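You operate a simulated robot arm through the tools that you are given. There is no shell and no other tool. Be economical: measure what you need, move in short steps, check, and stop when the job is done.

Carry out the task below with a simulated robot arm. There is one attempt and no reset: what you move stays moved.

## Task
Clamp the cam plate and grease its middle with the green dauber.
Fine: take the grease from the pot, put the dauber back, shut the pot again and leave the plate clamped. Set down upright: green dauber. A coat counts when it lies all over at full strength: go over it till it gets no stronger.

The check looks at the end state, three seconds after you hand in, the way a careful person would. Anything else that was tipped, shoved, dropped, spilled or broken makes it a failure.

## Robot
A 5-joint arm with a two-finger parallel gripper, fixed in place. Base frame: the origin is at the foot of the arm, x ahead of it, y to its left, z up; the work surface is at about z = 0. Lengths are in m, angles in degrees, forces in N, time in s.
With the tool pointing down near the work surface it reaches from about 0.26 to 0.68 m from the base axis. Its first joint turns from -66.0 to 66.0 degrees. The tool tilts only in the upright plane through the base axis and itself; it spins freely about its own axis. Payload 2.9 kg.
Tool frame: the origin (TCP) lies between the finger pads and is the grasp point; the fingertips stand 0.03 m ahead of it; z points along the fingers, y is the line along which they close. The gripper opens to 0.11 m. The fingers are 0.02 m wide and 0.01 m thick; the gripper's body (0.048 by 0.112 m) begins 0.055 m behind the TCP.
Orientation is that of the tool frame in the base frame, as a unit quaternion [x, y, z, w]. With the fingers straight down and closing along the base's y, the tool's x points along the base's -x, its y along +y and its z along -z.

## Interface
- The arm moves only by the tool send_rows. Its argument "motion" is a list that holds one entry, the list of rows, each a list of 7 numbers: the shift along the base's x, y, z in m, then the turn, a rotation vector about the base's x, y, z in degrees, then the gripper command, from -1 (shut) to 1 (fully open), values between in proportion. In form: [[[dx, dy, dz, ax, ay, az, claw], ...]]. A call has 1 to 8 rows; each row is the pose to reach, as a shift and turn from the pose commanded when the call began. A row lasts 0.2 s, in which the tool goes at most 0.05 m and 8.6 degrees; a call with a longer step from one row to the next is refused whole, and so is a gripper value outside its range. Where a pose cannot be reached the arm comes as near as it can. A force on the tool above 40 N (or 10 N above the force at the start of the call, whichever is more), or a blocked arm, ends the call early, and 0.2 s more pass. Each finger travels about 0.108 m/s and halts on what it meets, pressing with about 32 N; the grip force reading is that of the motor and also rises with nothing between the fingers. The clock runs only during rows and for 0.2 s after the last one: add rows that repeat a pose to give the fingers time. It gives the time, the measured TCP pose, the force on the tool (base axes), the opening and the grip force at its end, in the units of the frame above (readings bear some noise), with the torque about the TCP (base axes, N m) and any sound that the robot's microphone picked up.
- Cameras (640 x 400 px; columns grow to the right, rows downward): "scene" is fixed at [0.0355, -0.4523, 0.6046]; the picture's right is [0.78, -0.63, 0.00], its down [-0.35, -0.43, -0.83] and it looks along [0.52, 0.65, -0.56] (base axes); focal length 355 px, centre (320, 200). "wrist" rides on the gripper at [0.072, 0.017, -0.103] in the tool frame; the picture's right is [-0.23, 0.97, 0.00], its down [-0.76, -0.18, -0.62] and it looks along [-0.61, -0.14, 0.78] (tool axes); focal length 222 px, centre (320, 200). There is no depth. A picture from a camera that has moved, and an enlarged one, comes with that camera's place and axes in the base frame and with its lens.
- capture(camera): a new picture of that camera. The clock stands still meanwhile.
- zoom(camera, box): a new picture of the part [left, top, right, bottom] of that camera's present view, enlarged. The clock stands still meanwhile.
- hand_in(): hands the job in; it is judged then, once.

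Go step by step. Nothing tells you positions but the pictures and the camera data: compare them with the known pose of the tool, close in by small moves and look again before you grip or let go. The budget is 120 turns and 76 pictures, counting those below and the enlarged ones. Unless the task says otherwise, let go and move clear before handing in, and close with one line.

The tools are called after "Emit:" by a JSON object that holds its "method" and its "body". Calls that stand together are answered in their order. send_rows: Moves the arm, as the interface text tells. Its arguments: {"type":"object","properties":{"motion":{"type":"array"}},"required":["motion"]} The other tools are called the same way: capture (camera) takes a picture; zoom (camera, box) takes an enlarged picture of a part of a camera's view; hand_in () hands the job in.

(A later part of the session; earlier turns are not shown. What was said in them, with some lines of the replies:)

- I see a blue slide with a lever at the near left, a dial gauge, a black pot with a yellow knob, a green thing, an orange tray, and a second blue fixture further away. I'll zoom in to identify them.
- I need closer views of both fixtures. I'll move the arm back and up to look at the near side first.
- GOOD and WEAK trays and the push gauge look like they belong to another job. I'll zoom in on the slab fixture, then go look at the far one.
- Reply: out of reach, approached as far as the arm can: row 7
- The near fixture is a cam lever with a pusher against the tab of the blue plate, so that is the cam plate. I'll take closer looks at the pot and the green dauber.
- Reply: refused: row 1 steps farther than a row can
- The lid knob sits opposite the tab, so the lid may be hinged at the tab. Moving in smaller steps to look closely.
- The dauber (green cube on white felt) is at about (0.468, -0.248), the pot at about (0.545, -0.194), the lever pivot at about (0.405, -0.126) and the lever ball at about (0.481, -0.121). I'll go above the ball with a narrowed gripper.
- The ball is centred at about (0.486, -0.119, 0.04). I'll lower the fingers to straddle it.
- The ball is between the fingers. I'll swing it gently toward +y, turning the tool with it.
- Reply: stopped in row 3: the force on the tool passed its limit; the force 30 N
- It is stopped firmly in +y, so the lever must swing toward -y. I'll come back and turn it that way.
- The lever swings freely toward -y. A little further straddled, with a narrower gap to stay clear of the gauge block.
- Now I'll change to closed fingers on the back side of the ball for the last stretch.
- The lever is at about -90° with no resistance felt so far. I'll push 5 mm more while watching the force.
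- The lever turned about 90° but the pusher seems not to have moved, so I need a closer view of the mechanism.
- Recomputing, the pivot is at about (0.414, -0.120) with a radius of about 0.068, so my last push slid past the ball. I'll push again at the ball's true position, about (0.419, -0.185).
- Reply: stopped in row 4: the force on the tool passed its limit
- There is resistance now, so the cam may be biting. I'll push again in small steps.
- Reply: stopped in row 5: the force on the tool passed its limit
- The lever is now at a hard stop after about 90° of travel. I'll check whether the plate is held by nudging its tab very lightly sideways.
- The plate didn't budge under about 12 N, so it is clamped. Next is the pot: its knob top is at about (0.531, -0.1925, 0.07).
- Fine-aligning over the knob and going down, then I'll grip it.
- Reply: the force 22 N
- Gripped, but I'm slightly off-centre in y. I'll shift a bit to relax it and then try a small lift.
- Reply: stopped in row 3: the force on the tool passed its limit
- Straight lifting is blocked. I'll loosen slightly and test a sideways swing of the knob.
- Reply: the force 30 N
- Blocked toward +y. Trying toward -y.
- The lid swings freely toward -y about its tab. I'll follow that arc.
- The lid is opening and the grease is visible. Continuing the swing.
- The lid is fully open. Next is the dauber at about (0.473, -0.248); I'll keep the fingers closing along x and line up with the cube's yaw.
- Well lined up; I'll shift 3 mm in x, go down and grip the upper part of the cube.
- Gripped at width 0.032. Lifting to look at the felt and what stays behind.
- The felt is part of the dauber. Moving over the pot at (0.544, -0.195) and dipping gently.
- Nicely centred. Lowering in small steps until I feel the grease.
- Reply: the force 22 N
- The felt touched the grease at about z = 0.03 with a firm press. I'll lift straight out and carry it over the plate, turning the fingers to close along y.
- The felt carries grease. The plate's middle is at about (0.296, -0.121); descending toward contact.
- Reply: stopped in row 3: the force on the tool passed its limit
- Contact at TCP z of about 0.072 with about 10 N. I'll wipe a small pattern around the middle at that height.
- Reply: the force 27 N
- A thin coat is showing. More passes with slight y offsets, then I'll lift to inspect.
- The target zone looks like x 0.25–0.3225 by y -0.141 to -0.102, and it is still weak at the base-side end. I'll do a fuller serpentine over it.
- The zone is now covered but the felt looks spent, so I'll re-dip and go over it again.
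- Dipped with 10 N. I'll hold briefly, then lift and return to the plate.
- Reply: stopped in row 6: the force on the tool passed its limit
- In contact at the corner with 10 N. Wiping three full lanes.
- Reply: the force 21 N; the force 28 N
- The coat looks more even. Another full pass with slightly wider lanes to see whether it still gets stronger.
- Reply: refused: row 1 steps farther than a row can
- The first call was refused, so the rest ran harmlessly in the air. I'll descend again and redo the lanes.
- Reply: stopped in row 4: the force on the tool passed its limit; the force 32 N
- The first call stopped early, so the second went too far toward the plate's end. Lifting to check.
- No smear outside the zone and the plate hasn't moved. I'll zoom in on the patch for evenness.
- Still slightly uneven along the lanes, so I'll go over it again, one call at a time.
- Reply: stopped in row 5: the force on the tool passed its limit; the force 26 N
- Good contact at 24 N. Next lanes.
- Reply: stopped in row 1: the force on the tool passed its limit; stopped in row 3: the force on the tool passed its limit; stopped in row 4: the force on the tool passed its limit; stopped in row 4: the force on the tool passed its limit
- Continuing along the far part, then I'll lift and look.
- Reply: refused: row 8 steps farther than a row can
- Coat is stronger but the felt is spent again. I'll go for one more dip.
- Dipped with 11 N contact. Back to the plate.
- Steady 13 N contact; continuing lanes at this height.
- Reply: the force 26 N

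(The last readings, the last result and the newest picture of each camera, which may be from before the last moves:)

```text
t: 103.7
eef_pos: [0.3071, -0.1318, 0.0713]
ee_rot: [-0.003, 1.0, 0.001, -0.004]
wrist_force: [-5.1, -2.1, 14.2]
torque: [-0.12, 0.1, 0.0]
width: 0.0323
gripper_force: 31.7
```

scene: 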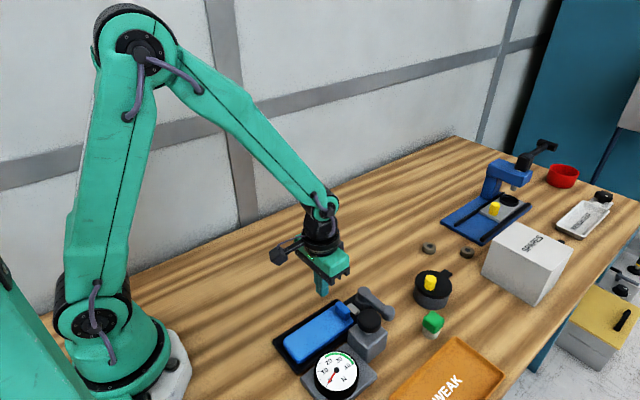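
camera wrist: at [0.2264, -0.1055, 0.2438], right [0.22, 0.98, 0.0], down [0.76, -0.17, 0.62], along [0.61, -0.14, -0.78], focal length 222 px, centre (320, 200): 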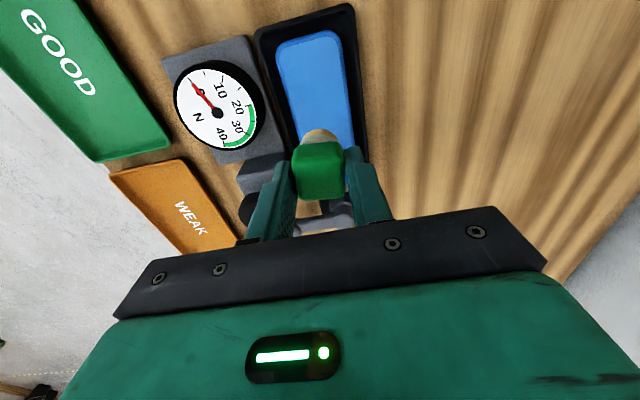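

Emit:
{"method": "send_rows", "body": {"motion": [[[0.008, 0, 0, 0, 0, 0, -0.6], [0.008, 0.007, 0, 0, 0, 0, -0.6], [0.008, 0.014, 0, 0, 0, 0, -0.6], [0.008, 0.02, 0, 0, 0, 0, -0.6], [0.003, 0.012, 0, 0, 0, 0, -0.6], [0.003, 0.012, 0.03, 0, 0, 0, -0.6], [-0.02, 0.012, 0.06, 0, 0, 0, -0.6], [-0.055, 0.02, 0.09, 0, 0, 0, -0.6]]]}}

Emit:
{"method": "zoom", "body": {"camera": "scene", "box": [285, 300, 335, 344]}}

```text
t: 105.5
eef_pos: [0.2528, -0.1136, 0.1614]
ee_rot: [-0.004, 1.0, 0.002, -0.004]
wrist_force: [-0.1, -1.0, -0.3]
torque: [0.03, -0.01, 0.0]
width: 0.0322
gripper_force: 31.9
```

```text
9.09 times, centred on (310, 322) of scene
camera zoom: at [0.0356, -0.4523, 0.6046], right [0.78, -0.63, 0.0], down [-0.35, -0.43, -0.83], along [0.52, 0.65, -0.56], focal length 3227 px, centre (411, -909)
```

zoom: 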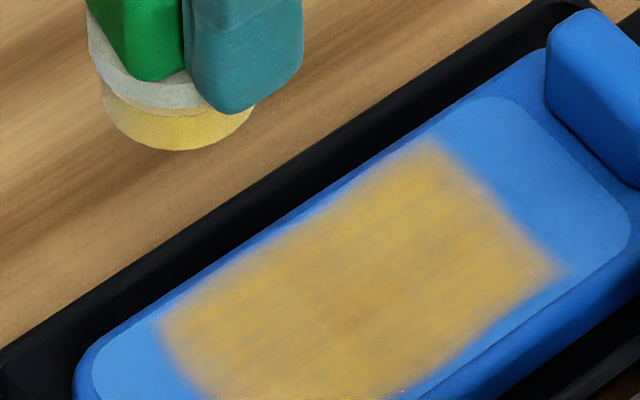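

It looks nearly uniform. I'll do one more full round and compare; if nothing changes, it is saturated.

Emit:
{"method": "send_rows", "body": {"motion": [[[0.004, 0.002, -0.04, 0, 0, 0, -0.6], [0.004, 0.002, -0.08, 0, 0, 0, -0.6], [0.004, 0.002, -0.088, 0, 0, 0, -0.6], [0.004, 0.002, -0.0893, 0, 0, 0, -0.6], [0.014, 0.002, -0.0893, 0, 0, 0, -0.6], [0.024, 0.002, -0.0895, 0, 0, 0, -0.6], [0.034, 0.002, -0.0897, 0, 0, 0, -0.6], [0.044, 0.002, -0.0898, 0, 0, 0, -0.6]]]}}

```text
t: 107.3
eef_pos: [0.2983, -0.1102, 0.0725]
ee_rot: [-0.003, 1.0, 0.002, -0.004]
wrist_force: [-4.1, -2.0, 10.9]
torque: [-0.07, 0.1, 0.01]
width: 0.0322
gripper_force: 32.3
```

Emit:
{"method": "send_rows", "body": {"motion": [[[0.01, 0, -0.0002, 0, 0, 0, -0.6], [0.018, 0, -0.0002, 0, 0, 0, -0.6], [0.018, -0.005, -0.0002, 0, 0, 0, -0.6], [0.008, -0.005, -0.0002, 0, 0, 0, -0.6], [-0.002, -0.005, 0, 0, 0, 0, -0.6], [-0.012, -0.005, 0, 0, 0, 0, -0.6], [-0.022, -0.005, 0, 0, 0, 0, -0.6], [-0.032, -0.005, 0, 0, 0, 0, -0.6]]]}}

```text
t: 109.1
eef_pos: [0.2668, -0.1165, 0.0719]
ee_rot: [-0.003, 1.0, 0.0, -0.001]
wrist_force: [8.8, 0.1, 24.0]
torque: [-0.03, -0.45, 0.0]
width: 0.032
gripper_force: 32.2
```

Emit:
{"method": "send_rows", "body": {"motion": [[[-0.009, 0, 0.0002, 0, 0, 0, -0.6], [-0.009, -0.006, 0.0002, 0, 0, 0, -0.6], [0.001, -0.006, 0.0002, 0, 0, 0, -0.6], [0.011, -0.006, 0.0001, 0, 0, 0, -0.6], [0.021, -0.006, 0, 0, 0, 0, -0.6], [0.031, -0.006, 0, 0, 0, 0, -0.6], [0.041, -0.006, -0.0002, 0, 0, 0, -0.6], [0.05, -0.006, -0.0002, 0, 0, 0, -0.6]]]}}

```text
t: 109.8
eef_pos: [0.2554, -0.1198, 0.0718]
ee_rot: [-0.004, 1.0, 0.004, -0.008]
wrist_force: [-2.1, 2.7, 11.4]
torque: [0.03, -0.02, 0.02]
width: 0.0322
gripper_force: 32.0
stopped in row 3: the force on the tool passed its limit (the readings are from after the stop); the commanded pose is now the measured one
```

Emit:
{"method": "send_rows", "body": {"motion": [[[0.005, -0.002, 0.0002, 0, 0, 0, -0.6], [0.015, -0.003, 0.0001, 0, 0, 0, -0.6], [0.025, -0.004, 0, 0, 0, 0, -0.6], [0.035, -0.004, 0, 0, 0, 0, -0.6], [0.045, -0.004, 0, 0, 0, 0, -0.6], [0.055, -0.004, 0, 0, 0, 0, -0.6], [0.06, -0.004, 0, 0, 0, 0, -0.6], [0.06, -0.011, 0, 0, 0, 0, -0.6]]]}}

```text
t: 111.6
eef_pos: [0.3166, -0.1311, 0.0717]
ee_rot: [-0.003, 1.0, 0.002, -0.007]
wrist_force: [1.6, 5.6, 11.4]
torque: [0.17, -0.19, 0.02]
width: 0.0322
gripper_force: 31.3
```

Emit:
{"method": "send_rows", "body": {"motion": [[[-0.01, 0, 0, 0, 0, 0, -0.6], [-0.02, 0, 0, 0, 0, 0, -0.6], [-0.03, 0, 0, 0, 0, 0, -0.6], [-0.04, 0, 0, 0, 0, 0, -0.6], [-0.05, 0, 0.0001, 0, 0, 0, -0.6], [-0.058, 0, 0.0002, 0, 0, 0, -0.6], [-0.058, 0.004, 0.03, 0, 0, 0, -0.6], [-0.058, 0.015, 0.075, 0, 0, 0, -0.6]]]}}

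Emit:
{"method": "zoom", "body": {"camera": "scene", "box": [285, 300, 335, 344]}}

```text
t: 113.4
eef_pos: [0.2569, -0.1152, 0.1473]
ee_rot: [-0.002, 1.0, 0.005, -0.009]
wrist_force: [-0.5, -0.5, 0.0]
torque: [-0.03, 0.02, -0.03]
width: 0.0322
gripper_force: 31.9
```

```text
9.09 times, centred on (310, 322) of scene
camera zoom: at [0.0355, -0.4523, 0.6046], right [0.78, -0.63, 0.0], down [-0.35, -0.43, -0.83], along [0.52, 0.65, -0.56], focal length 3227 px, centre (411, -909)
```

zoom: 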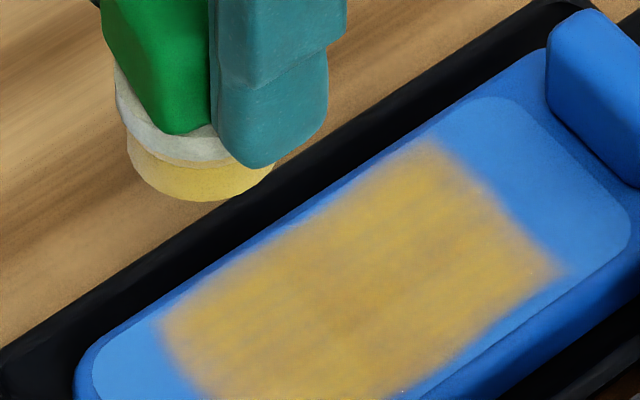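

The coat no longer changes, so it is at full strength. I'll carry the dauber back to its place at (0.474, -0.249), levelling the tool on the way.

Emit:
{"method": "send_rows", "body": {"motion": [[[0.01, -0.005, 0.03, -0.5, -1, 0, -0.6], [0.045, -0.025, 0.035, -0.5, -1, 0, -0.6], [0.08, -0.05, 0.035, -0.5, -1, 0, -0.6], [0.115, -0.075, 0.035, -0.5, -1, 0, -0.6], [0.15, -0.1, 0.03, -0.5, -1, 0, -0.6], [0.185, -0.12, 0.02, -0.5, -1, 0, -0.6], [0.2166, -0.1332, 0, -0.5, -1, 0, -0.6], [0.2166, -0.1332, -0.045, -0.5, -1, 0, -0.6]]]}}

Emit:
{"method": "zoom", "body": {"camera": "scene", "box": [370, 240, 490, 350]}}

```text
t: 115.2
eef_pos: [0.4759, -0.2496, 0.1004]
ee_rot: [-0.002, 1.0, 0.0, 0.001]
wrist_force: [0.2, -0.8, -1.6]
torque: [0.01, -0.01, 0.01]
width: 0.0323
gripper_force: 31.7
```

```text
3.64 times, centred on (430, 295) of scene
camera zoom: at [0.0355, -0.4523, 0.6046], right [0.78, -0.63, 0.0], down [-0.35, -0.43, -0.83], along [0.52, 0.65, -0.56], focal length 1291 px, centre (-80, -146)
```

zoom: 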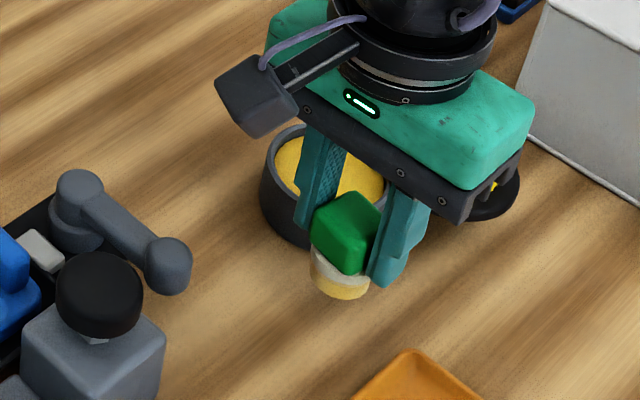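

Over its spot and upright. Lowering to the bench.

Emit:
{"method": "send_rows", "body": {"motion": [[[0, 0, -0.03, 0, 0, 0, -0.6], [0, 0, -0.045, 0, 0, 0, -0.6], [0, 0, -0.048, 0, 0, 0, -0.6], [0, 0, -0.0495, 0, 0, 0, -0.6], [0, 0, -0.0505, 0, 0, 0, -0.6]]]}}

```text
t: 116.4
eef_pos: [0.4741, -0.2495, 0.0509]
ee_rot: [-0.002, 1.0, -0.001, 0.001]
wrist_force: [0.7, 0.5, 1.6]
torque: [-0.01, 0.02, -0.01]
width: 0.032
gripper_force: 32.8
```

Emit:
{"method": "send_rows", "body": {"motion": [[[0, 0, -0.001, 0, 0, 0, -0.6], [0, 0, -0.002, 0, 0, 0, -0.6]]]}}

```text
t: 117.0
eef_pos: [0.4744, -0.2502, 0.051]
ee_rot: [-0.003, 1.0, -0.001, 0.001]
wrist_force: [-4.2, 6.4, 21.7]
torque: [0.34, 0.25, 0.0]
width: 0.0322
gripper_force: 32.0
```

On the bench. Easing the pressure off and opening slowly.

Emit:
{"method": "send_rows", "body": {"motion": [[[0, 0, 0.0012, 0, 0, 0, -0.6], [0, 0, 0.0012, 0, 0, 0, -0.4], [0, 0, 0.0012, 0, 0, 0, -0.3], [0, 0, 0.0012, 0, 0, 0, -0.2], [0, 0, 0.0012, 0, 0, 0, -0.2], [0, 0, 0.03, 0, 0, 0, -0.2], [0, 0, 0.075, 0, 0, 0, -0.2]]]}}

Emit:
{"method": "zoom", "body": {"camera": "scene", "box": [370, 240, 490, 350]}}

```text
t: 118.6
eef_pos: [0.4739, -0.251, 0.1251]
ee_rot: [-0.003, 1.0, 0.001, 0.001]
wrist_force: [-0.3, -0.6, 0.4]
torque: [-0.01, 0.04, 0.03]
width: 0.044
gripper_force: 0.1
```

```text
3.64 times, centred on (430, 295) of scene
camera zoom: at [0.0355, -0.4523, 0.6046], right [0.78, -0.63, 0.0], down [-0.35, -0.43, -0.83], along [0.52, 0.65, -0.56], focal length 1291 px, centre (-80, -146)
```

zoom: 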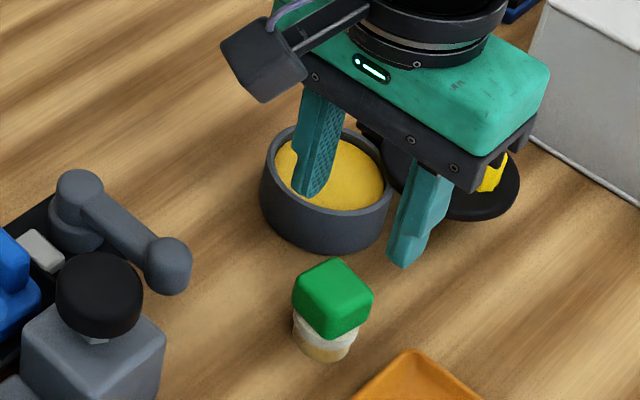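

The dauber stands upright. Now to the lid knob at about (0.602, -0.242), turning the fingers back to the straddling angle.

Emit:
{"method": "send_rows", "body": {"motion": [[[0.01, 0, 0.03, 0, 0, 8, -0.45], [0.03, 0, 0.03, 0, 0, 16, -0.45], [0.05, 0.002, 0.03, 0, 0, 24, -0.45], [0.07, 0.004, 0.03, 0, 0, 32, -0.45], [0.09, 0.006, 0.03, 0, 0, 40, -0.45], [0.11, 0.008, 0.03, 0, 0, 48, -0.45], [0.128, 0.009, 0.03, 0, 0, 56, -0.45], [0.128, 0.009, 0.03, 0, 0, 64, -0.45]]]}}

Emit:
{"method": "send_rows", "body": {"motion": [[[0, 0, 0, 0, 0, 8, -0.45], [0, 0, 0, 0, 0, 16, -0.45], [0, 0, -0.02, 0, 0, 24, -0.45], [0, 0, -0.04, 0, 0, 24, -0.45]]]}}

Emit:
{"method": "zoom", "body": {"camera": "scene", "box": [400, 220, 520, 330]}}

Emit:
{"method": "zoom", "body": {"camera": "wrist", "box": [160, 0, 480, 200]}}

```text
t: 120.4
eef_pos: [0.6025, -0.2405, 0.153]
ee_rot: [-0.534, 0.846, -0.001, 0.0]
wrist_force: [-0.1, 0.3, -0.7]
torque: [-0.02, 0.0, -0.02]
width: 0.0304
gripper_force: 0.1
```

```text
t: 121.4
eef_pos: [0.6013, -0.2398, 0.1157]
ee_rot: [-0.698, 0.716, -0.001, 0.001]
wrist_force: [-0.4, -0.8, -0.5]
torque: [-0.03, 0.0, -0.02]
width: 0.0306
gripper_force: 0.1
```

```text
3.64 times, centred on (460, 275) of scene
camera zoom: at [0.0355, -0.4523, 0.6046], right [0.78, -0.63, 0.0], down [-0.35, -0.43, -0.83], along [0.52, 0.65, -0.56], focal length 1291 px, centre (-189, -73)
```

zoom: 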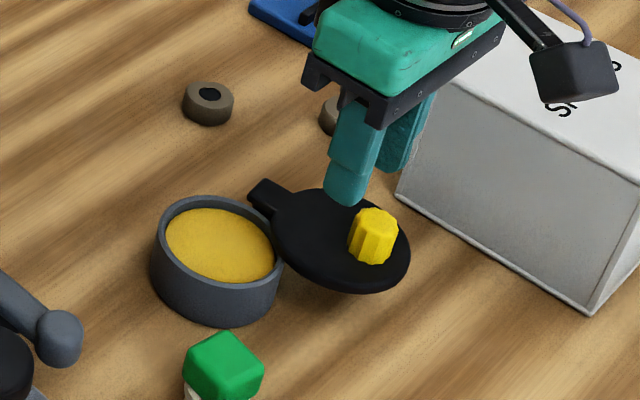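

```text
2.00 times, centred on (320, 100) of wrist
camera zoom: at [0.5837, -0.3116, 0.2194], right [-0.97, 0.25, 0.0], down [0.2, 0.76, 0.62], along [0.16, 0.6, -0.78], focal length 444 px, centre (320, 400)
```

zoom: 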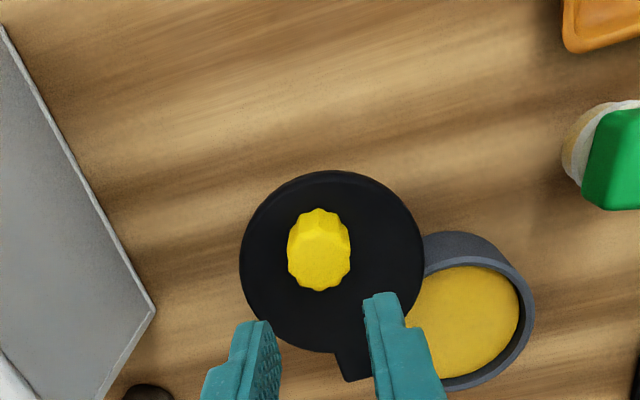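

The knob is at about (0.596, -0.255), which puts the pivot at about (0.597, -0.190). Shifting over it and descending to straddle.

Emit:
{"method": "send_rows", "body": {"motion": [[[-0.005, -0.0155, 0, 0, 0, 0, -0.4], [-0.005, -0.0155, -0.015, 0, 0, 0, -0.4], [-0.005, -0.0155, -0.031, 0, 0, 0, -0.4]]]}}

Emit:
{"method": "zoom", "body": {"camera": "wrist", "box": [160, 0, 480, 200]}}

```text
t: 122.2
eef_pos: [0.5962, -0.2548, 0.0847]
ee_rot: [-0.697, 0.717, 0.0, -0.001]
wrist_force: [-0.4, -0.5, 0.3]
torque: [0.0, 0.0, 0.0]
width: 0.0331
gripper_force: 0.0
```

```text
2.00 times, centred on (320, 100) of wrist
camera zoom: at [0.5788, -0.3266, 0.1881], right [-0.97, 0.26, 0.0], down [0.2, 0.76, 0.62], along [0.16, 0.6, -0.78], focal length 444 px, centre (320, 400)
```

zoom: 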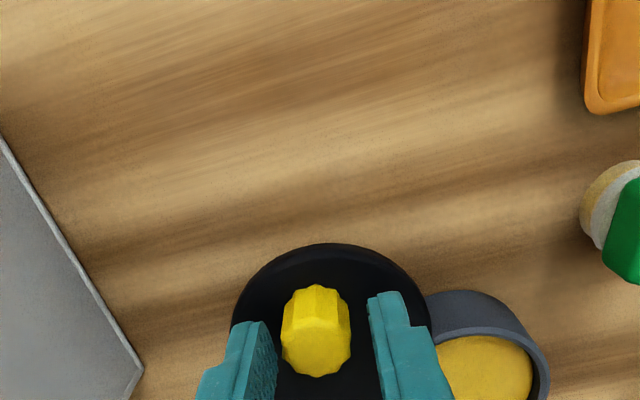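

Straddling the knob; swinging the lid back.

Emit:
{"method": "send_rows", "body": {"motion": [[[-0.0092, 0.0006, 0, 0, 0, -8, -0.4], [-0.0182, 0.0026, 0, 0, 0, -16, -0.4], [-0.0268, 0.0057, 0, 0, 0, -24, -0.4], [-0.035, 0.01, 0, 0, 0, -32, -0.4], [-0.0424, 0.0154, 0, 0, 0, -40, -0.4], [-0.049, 0.0218, 0, 0, 0, -48, -0.4], [-0.0547, 0.0291, 0, 0, 0, -56, -0.4], [-0.0593, 0.0371, 0, 0, 0, -64, -0.4]]]}}

Emit:
{"method": "zoom", "body": {"camera": "scene", "box": [380, 220, 500, 350]}}

```text
t: 124.0
eef_pos: [0.5359, -0.2185, 0.0831]
ee_rot: [-0.209, 0.978, -0.001, 0.001]
wrist_force: [-0.1, -0.8, 0.0]
torque: [0.0, 0.04, -0.03]
width: 0.0329
gripper_force: 0.1
```

```text
3.08 times, centred on (440, 285) of scene
camera zoom: at [0.0355, -0.4523, 0.6046], right [0.78, -0.63, 0.0], down [-0.35, -0.43, -0.83], along [0.52, 0.65, -0.56], focal length 1092 px, centre (-49, -62)
```

zoom: 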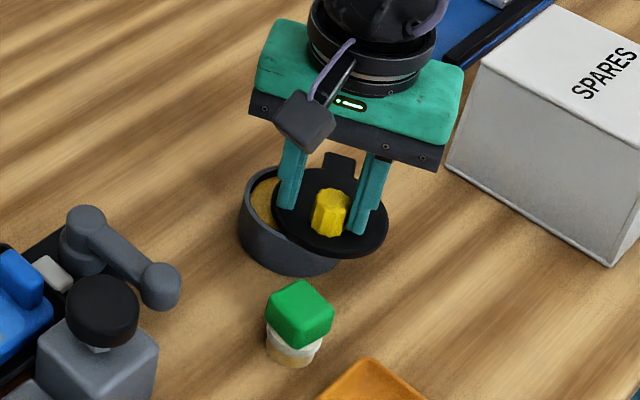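

Emit:
{"method": "send_rows", "body": {"motion": [[[-0.0035, 0.0085, 0, 0, 0, -8, -0.4], [-0.0057, 0.0174, 0, 0, 0, -16, -0.4], [-0.0067, 0.0266, 0, 0, 0, -24, -0.4], [-0.0067, 0.03, 0, 0, 0, -24, -0.4], [-0.0067, 0.033, 0, 0, 0, -24, -0.4]]]}}

Emit:
{"method": "zoom", "body": {"camera": "scene", "box": [380, 220, 500, 350]}}

```text
t: 125.2
eef_pos: [0.5312, -0.1869, 0.0816]
ee_rot: [-0.002, 1.0, -0.001, 0.001]
wrist_force: [-1.0, -11.1, -2.8]
torque: [-0.14, -0.07, 0.0]
width: 0.0381
gripper_force: 5.6
```

```text
3.08 times, centred on (440, 285) of scene
camera zoom: at [0.0355, -0.4523, 0.6046], right [0.78, -0.63, 0.0], down [-0.35, -0.43, -0.83], along [0.52, 0.65, -0.56], focal length 1092 px, centre (-49, -62)
```

zoom: 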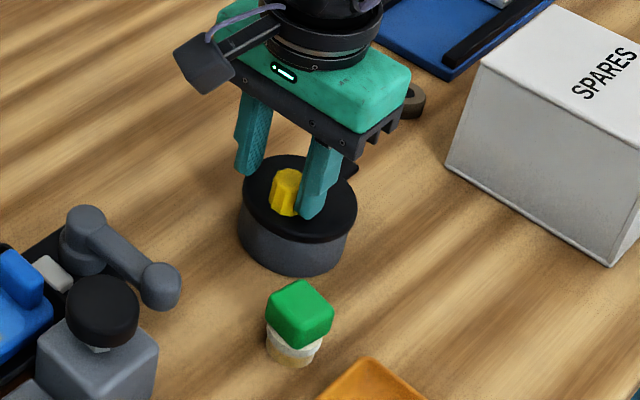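

The lid is against its stop and shut. I'll back off and rise clear for a final look.

Emit:
{"method": "send_rows", "body": {"motion": [[[0, -0.003, 0, 0, 0, 0, -0.3], [0, -0.003, 0.03, 0, 0, 0, -0.3], [0, 0, 0.08, 0, 0, 0, 0], [0, 0.03, 0.12, 0, 0, 0, 0], [0, 0.06, 0.15, 0, 0, 0, 0], [0, 0.1, 0.17, 0, 0, 0, 0]]]}}

Emit:
{"method": "capture", "body": {"camera": "scene"}}

Emit:
{"method": "zoom", "body": {"camera": "scene", "box": [260, 250, 480, 390]}}

Emit:
{"method": "zoom", "body": {"camera": "scene", "box": [282, 296, 352, 352]}}

```text
t: 126.6
eef_pos: [0.5313, -0.0836, 0.2568]
ee_rot: [-0.003, 1.0, -0.001, 0.0]
wrist_force: [0.0, 0.8, -0.3]
torque: [-0.04, 0.01, -0.02]
width: 0.055
gripper_force: 0.1
```

```text
7 pictures are left
```

scene: 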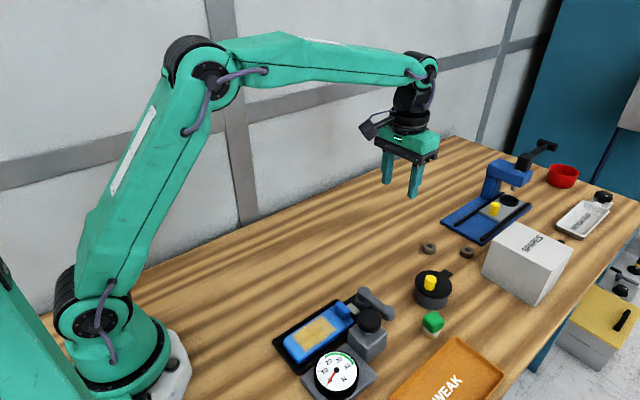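

```text
2.86 times, centred on (370, 320) of scene
camera zoom: at [0.0355, -0.4523, 0.6046], right [0.78, -0.63, 0.0], down [-0.35, -0.43, -0.83], along [0.52, 0.65, -0.56], focal length 1014 px, centre (177, -143)
```

zoom: 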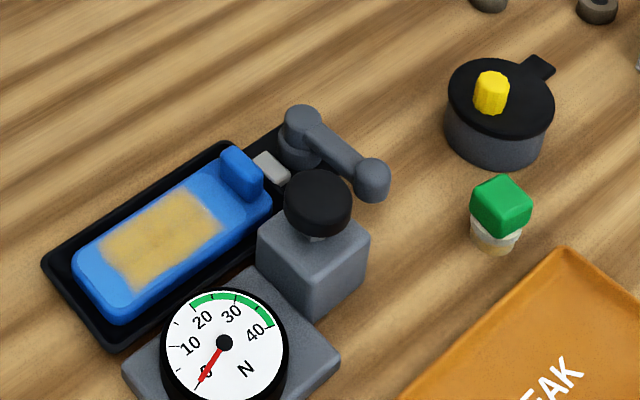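

```text
7.14 times, centred on (317, 324) of scene
camera zoom: at [0.0355, -0.4523, 0.6046], right [0.78, -0.63, 0.0], down [-0.35, -0.43, -0.83], along [0.52, 0.65, -0.56], focal length 2536 px, centre (341, -686)
```

zoom: 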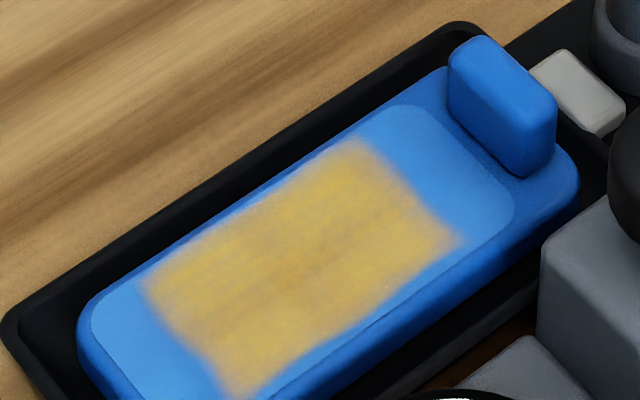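

The plate is clamped with an even coat, the dauber is upright on its spot, the pot is shut, and nothing else has moved. Handing in.

Emit:
{"method": "hand_in", "body": {}}

```text
The job is handed in.
```

I clamped the cam plate and greased its middle from the pot until another full pass changed nothing visible. The green dauber is back upright on its spot, the pot is shut, the plate is still clamped, and the job is handed in.
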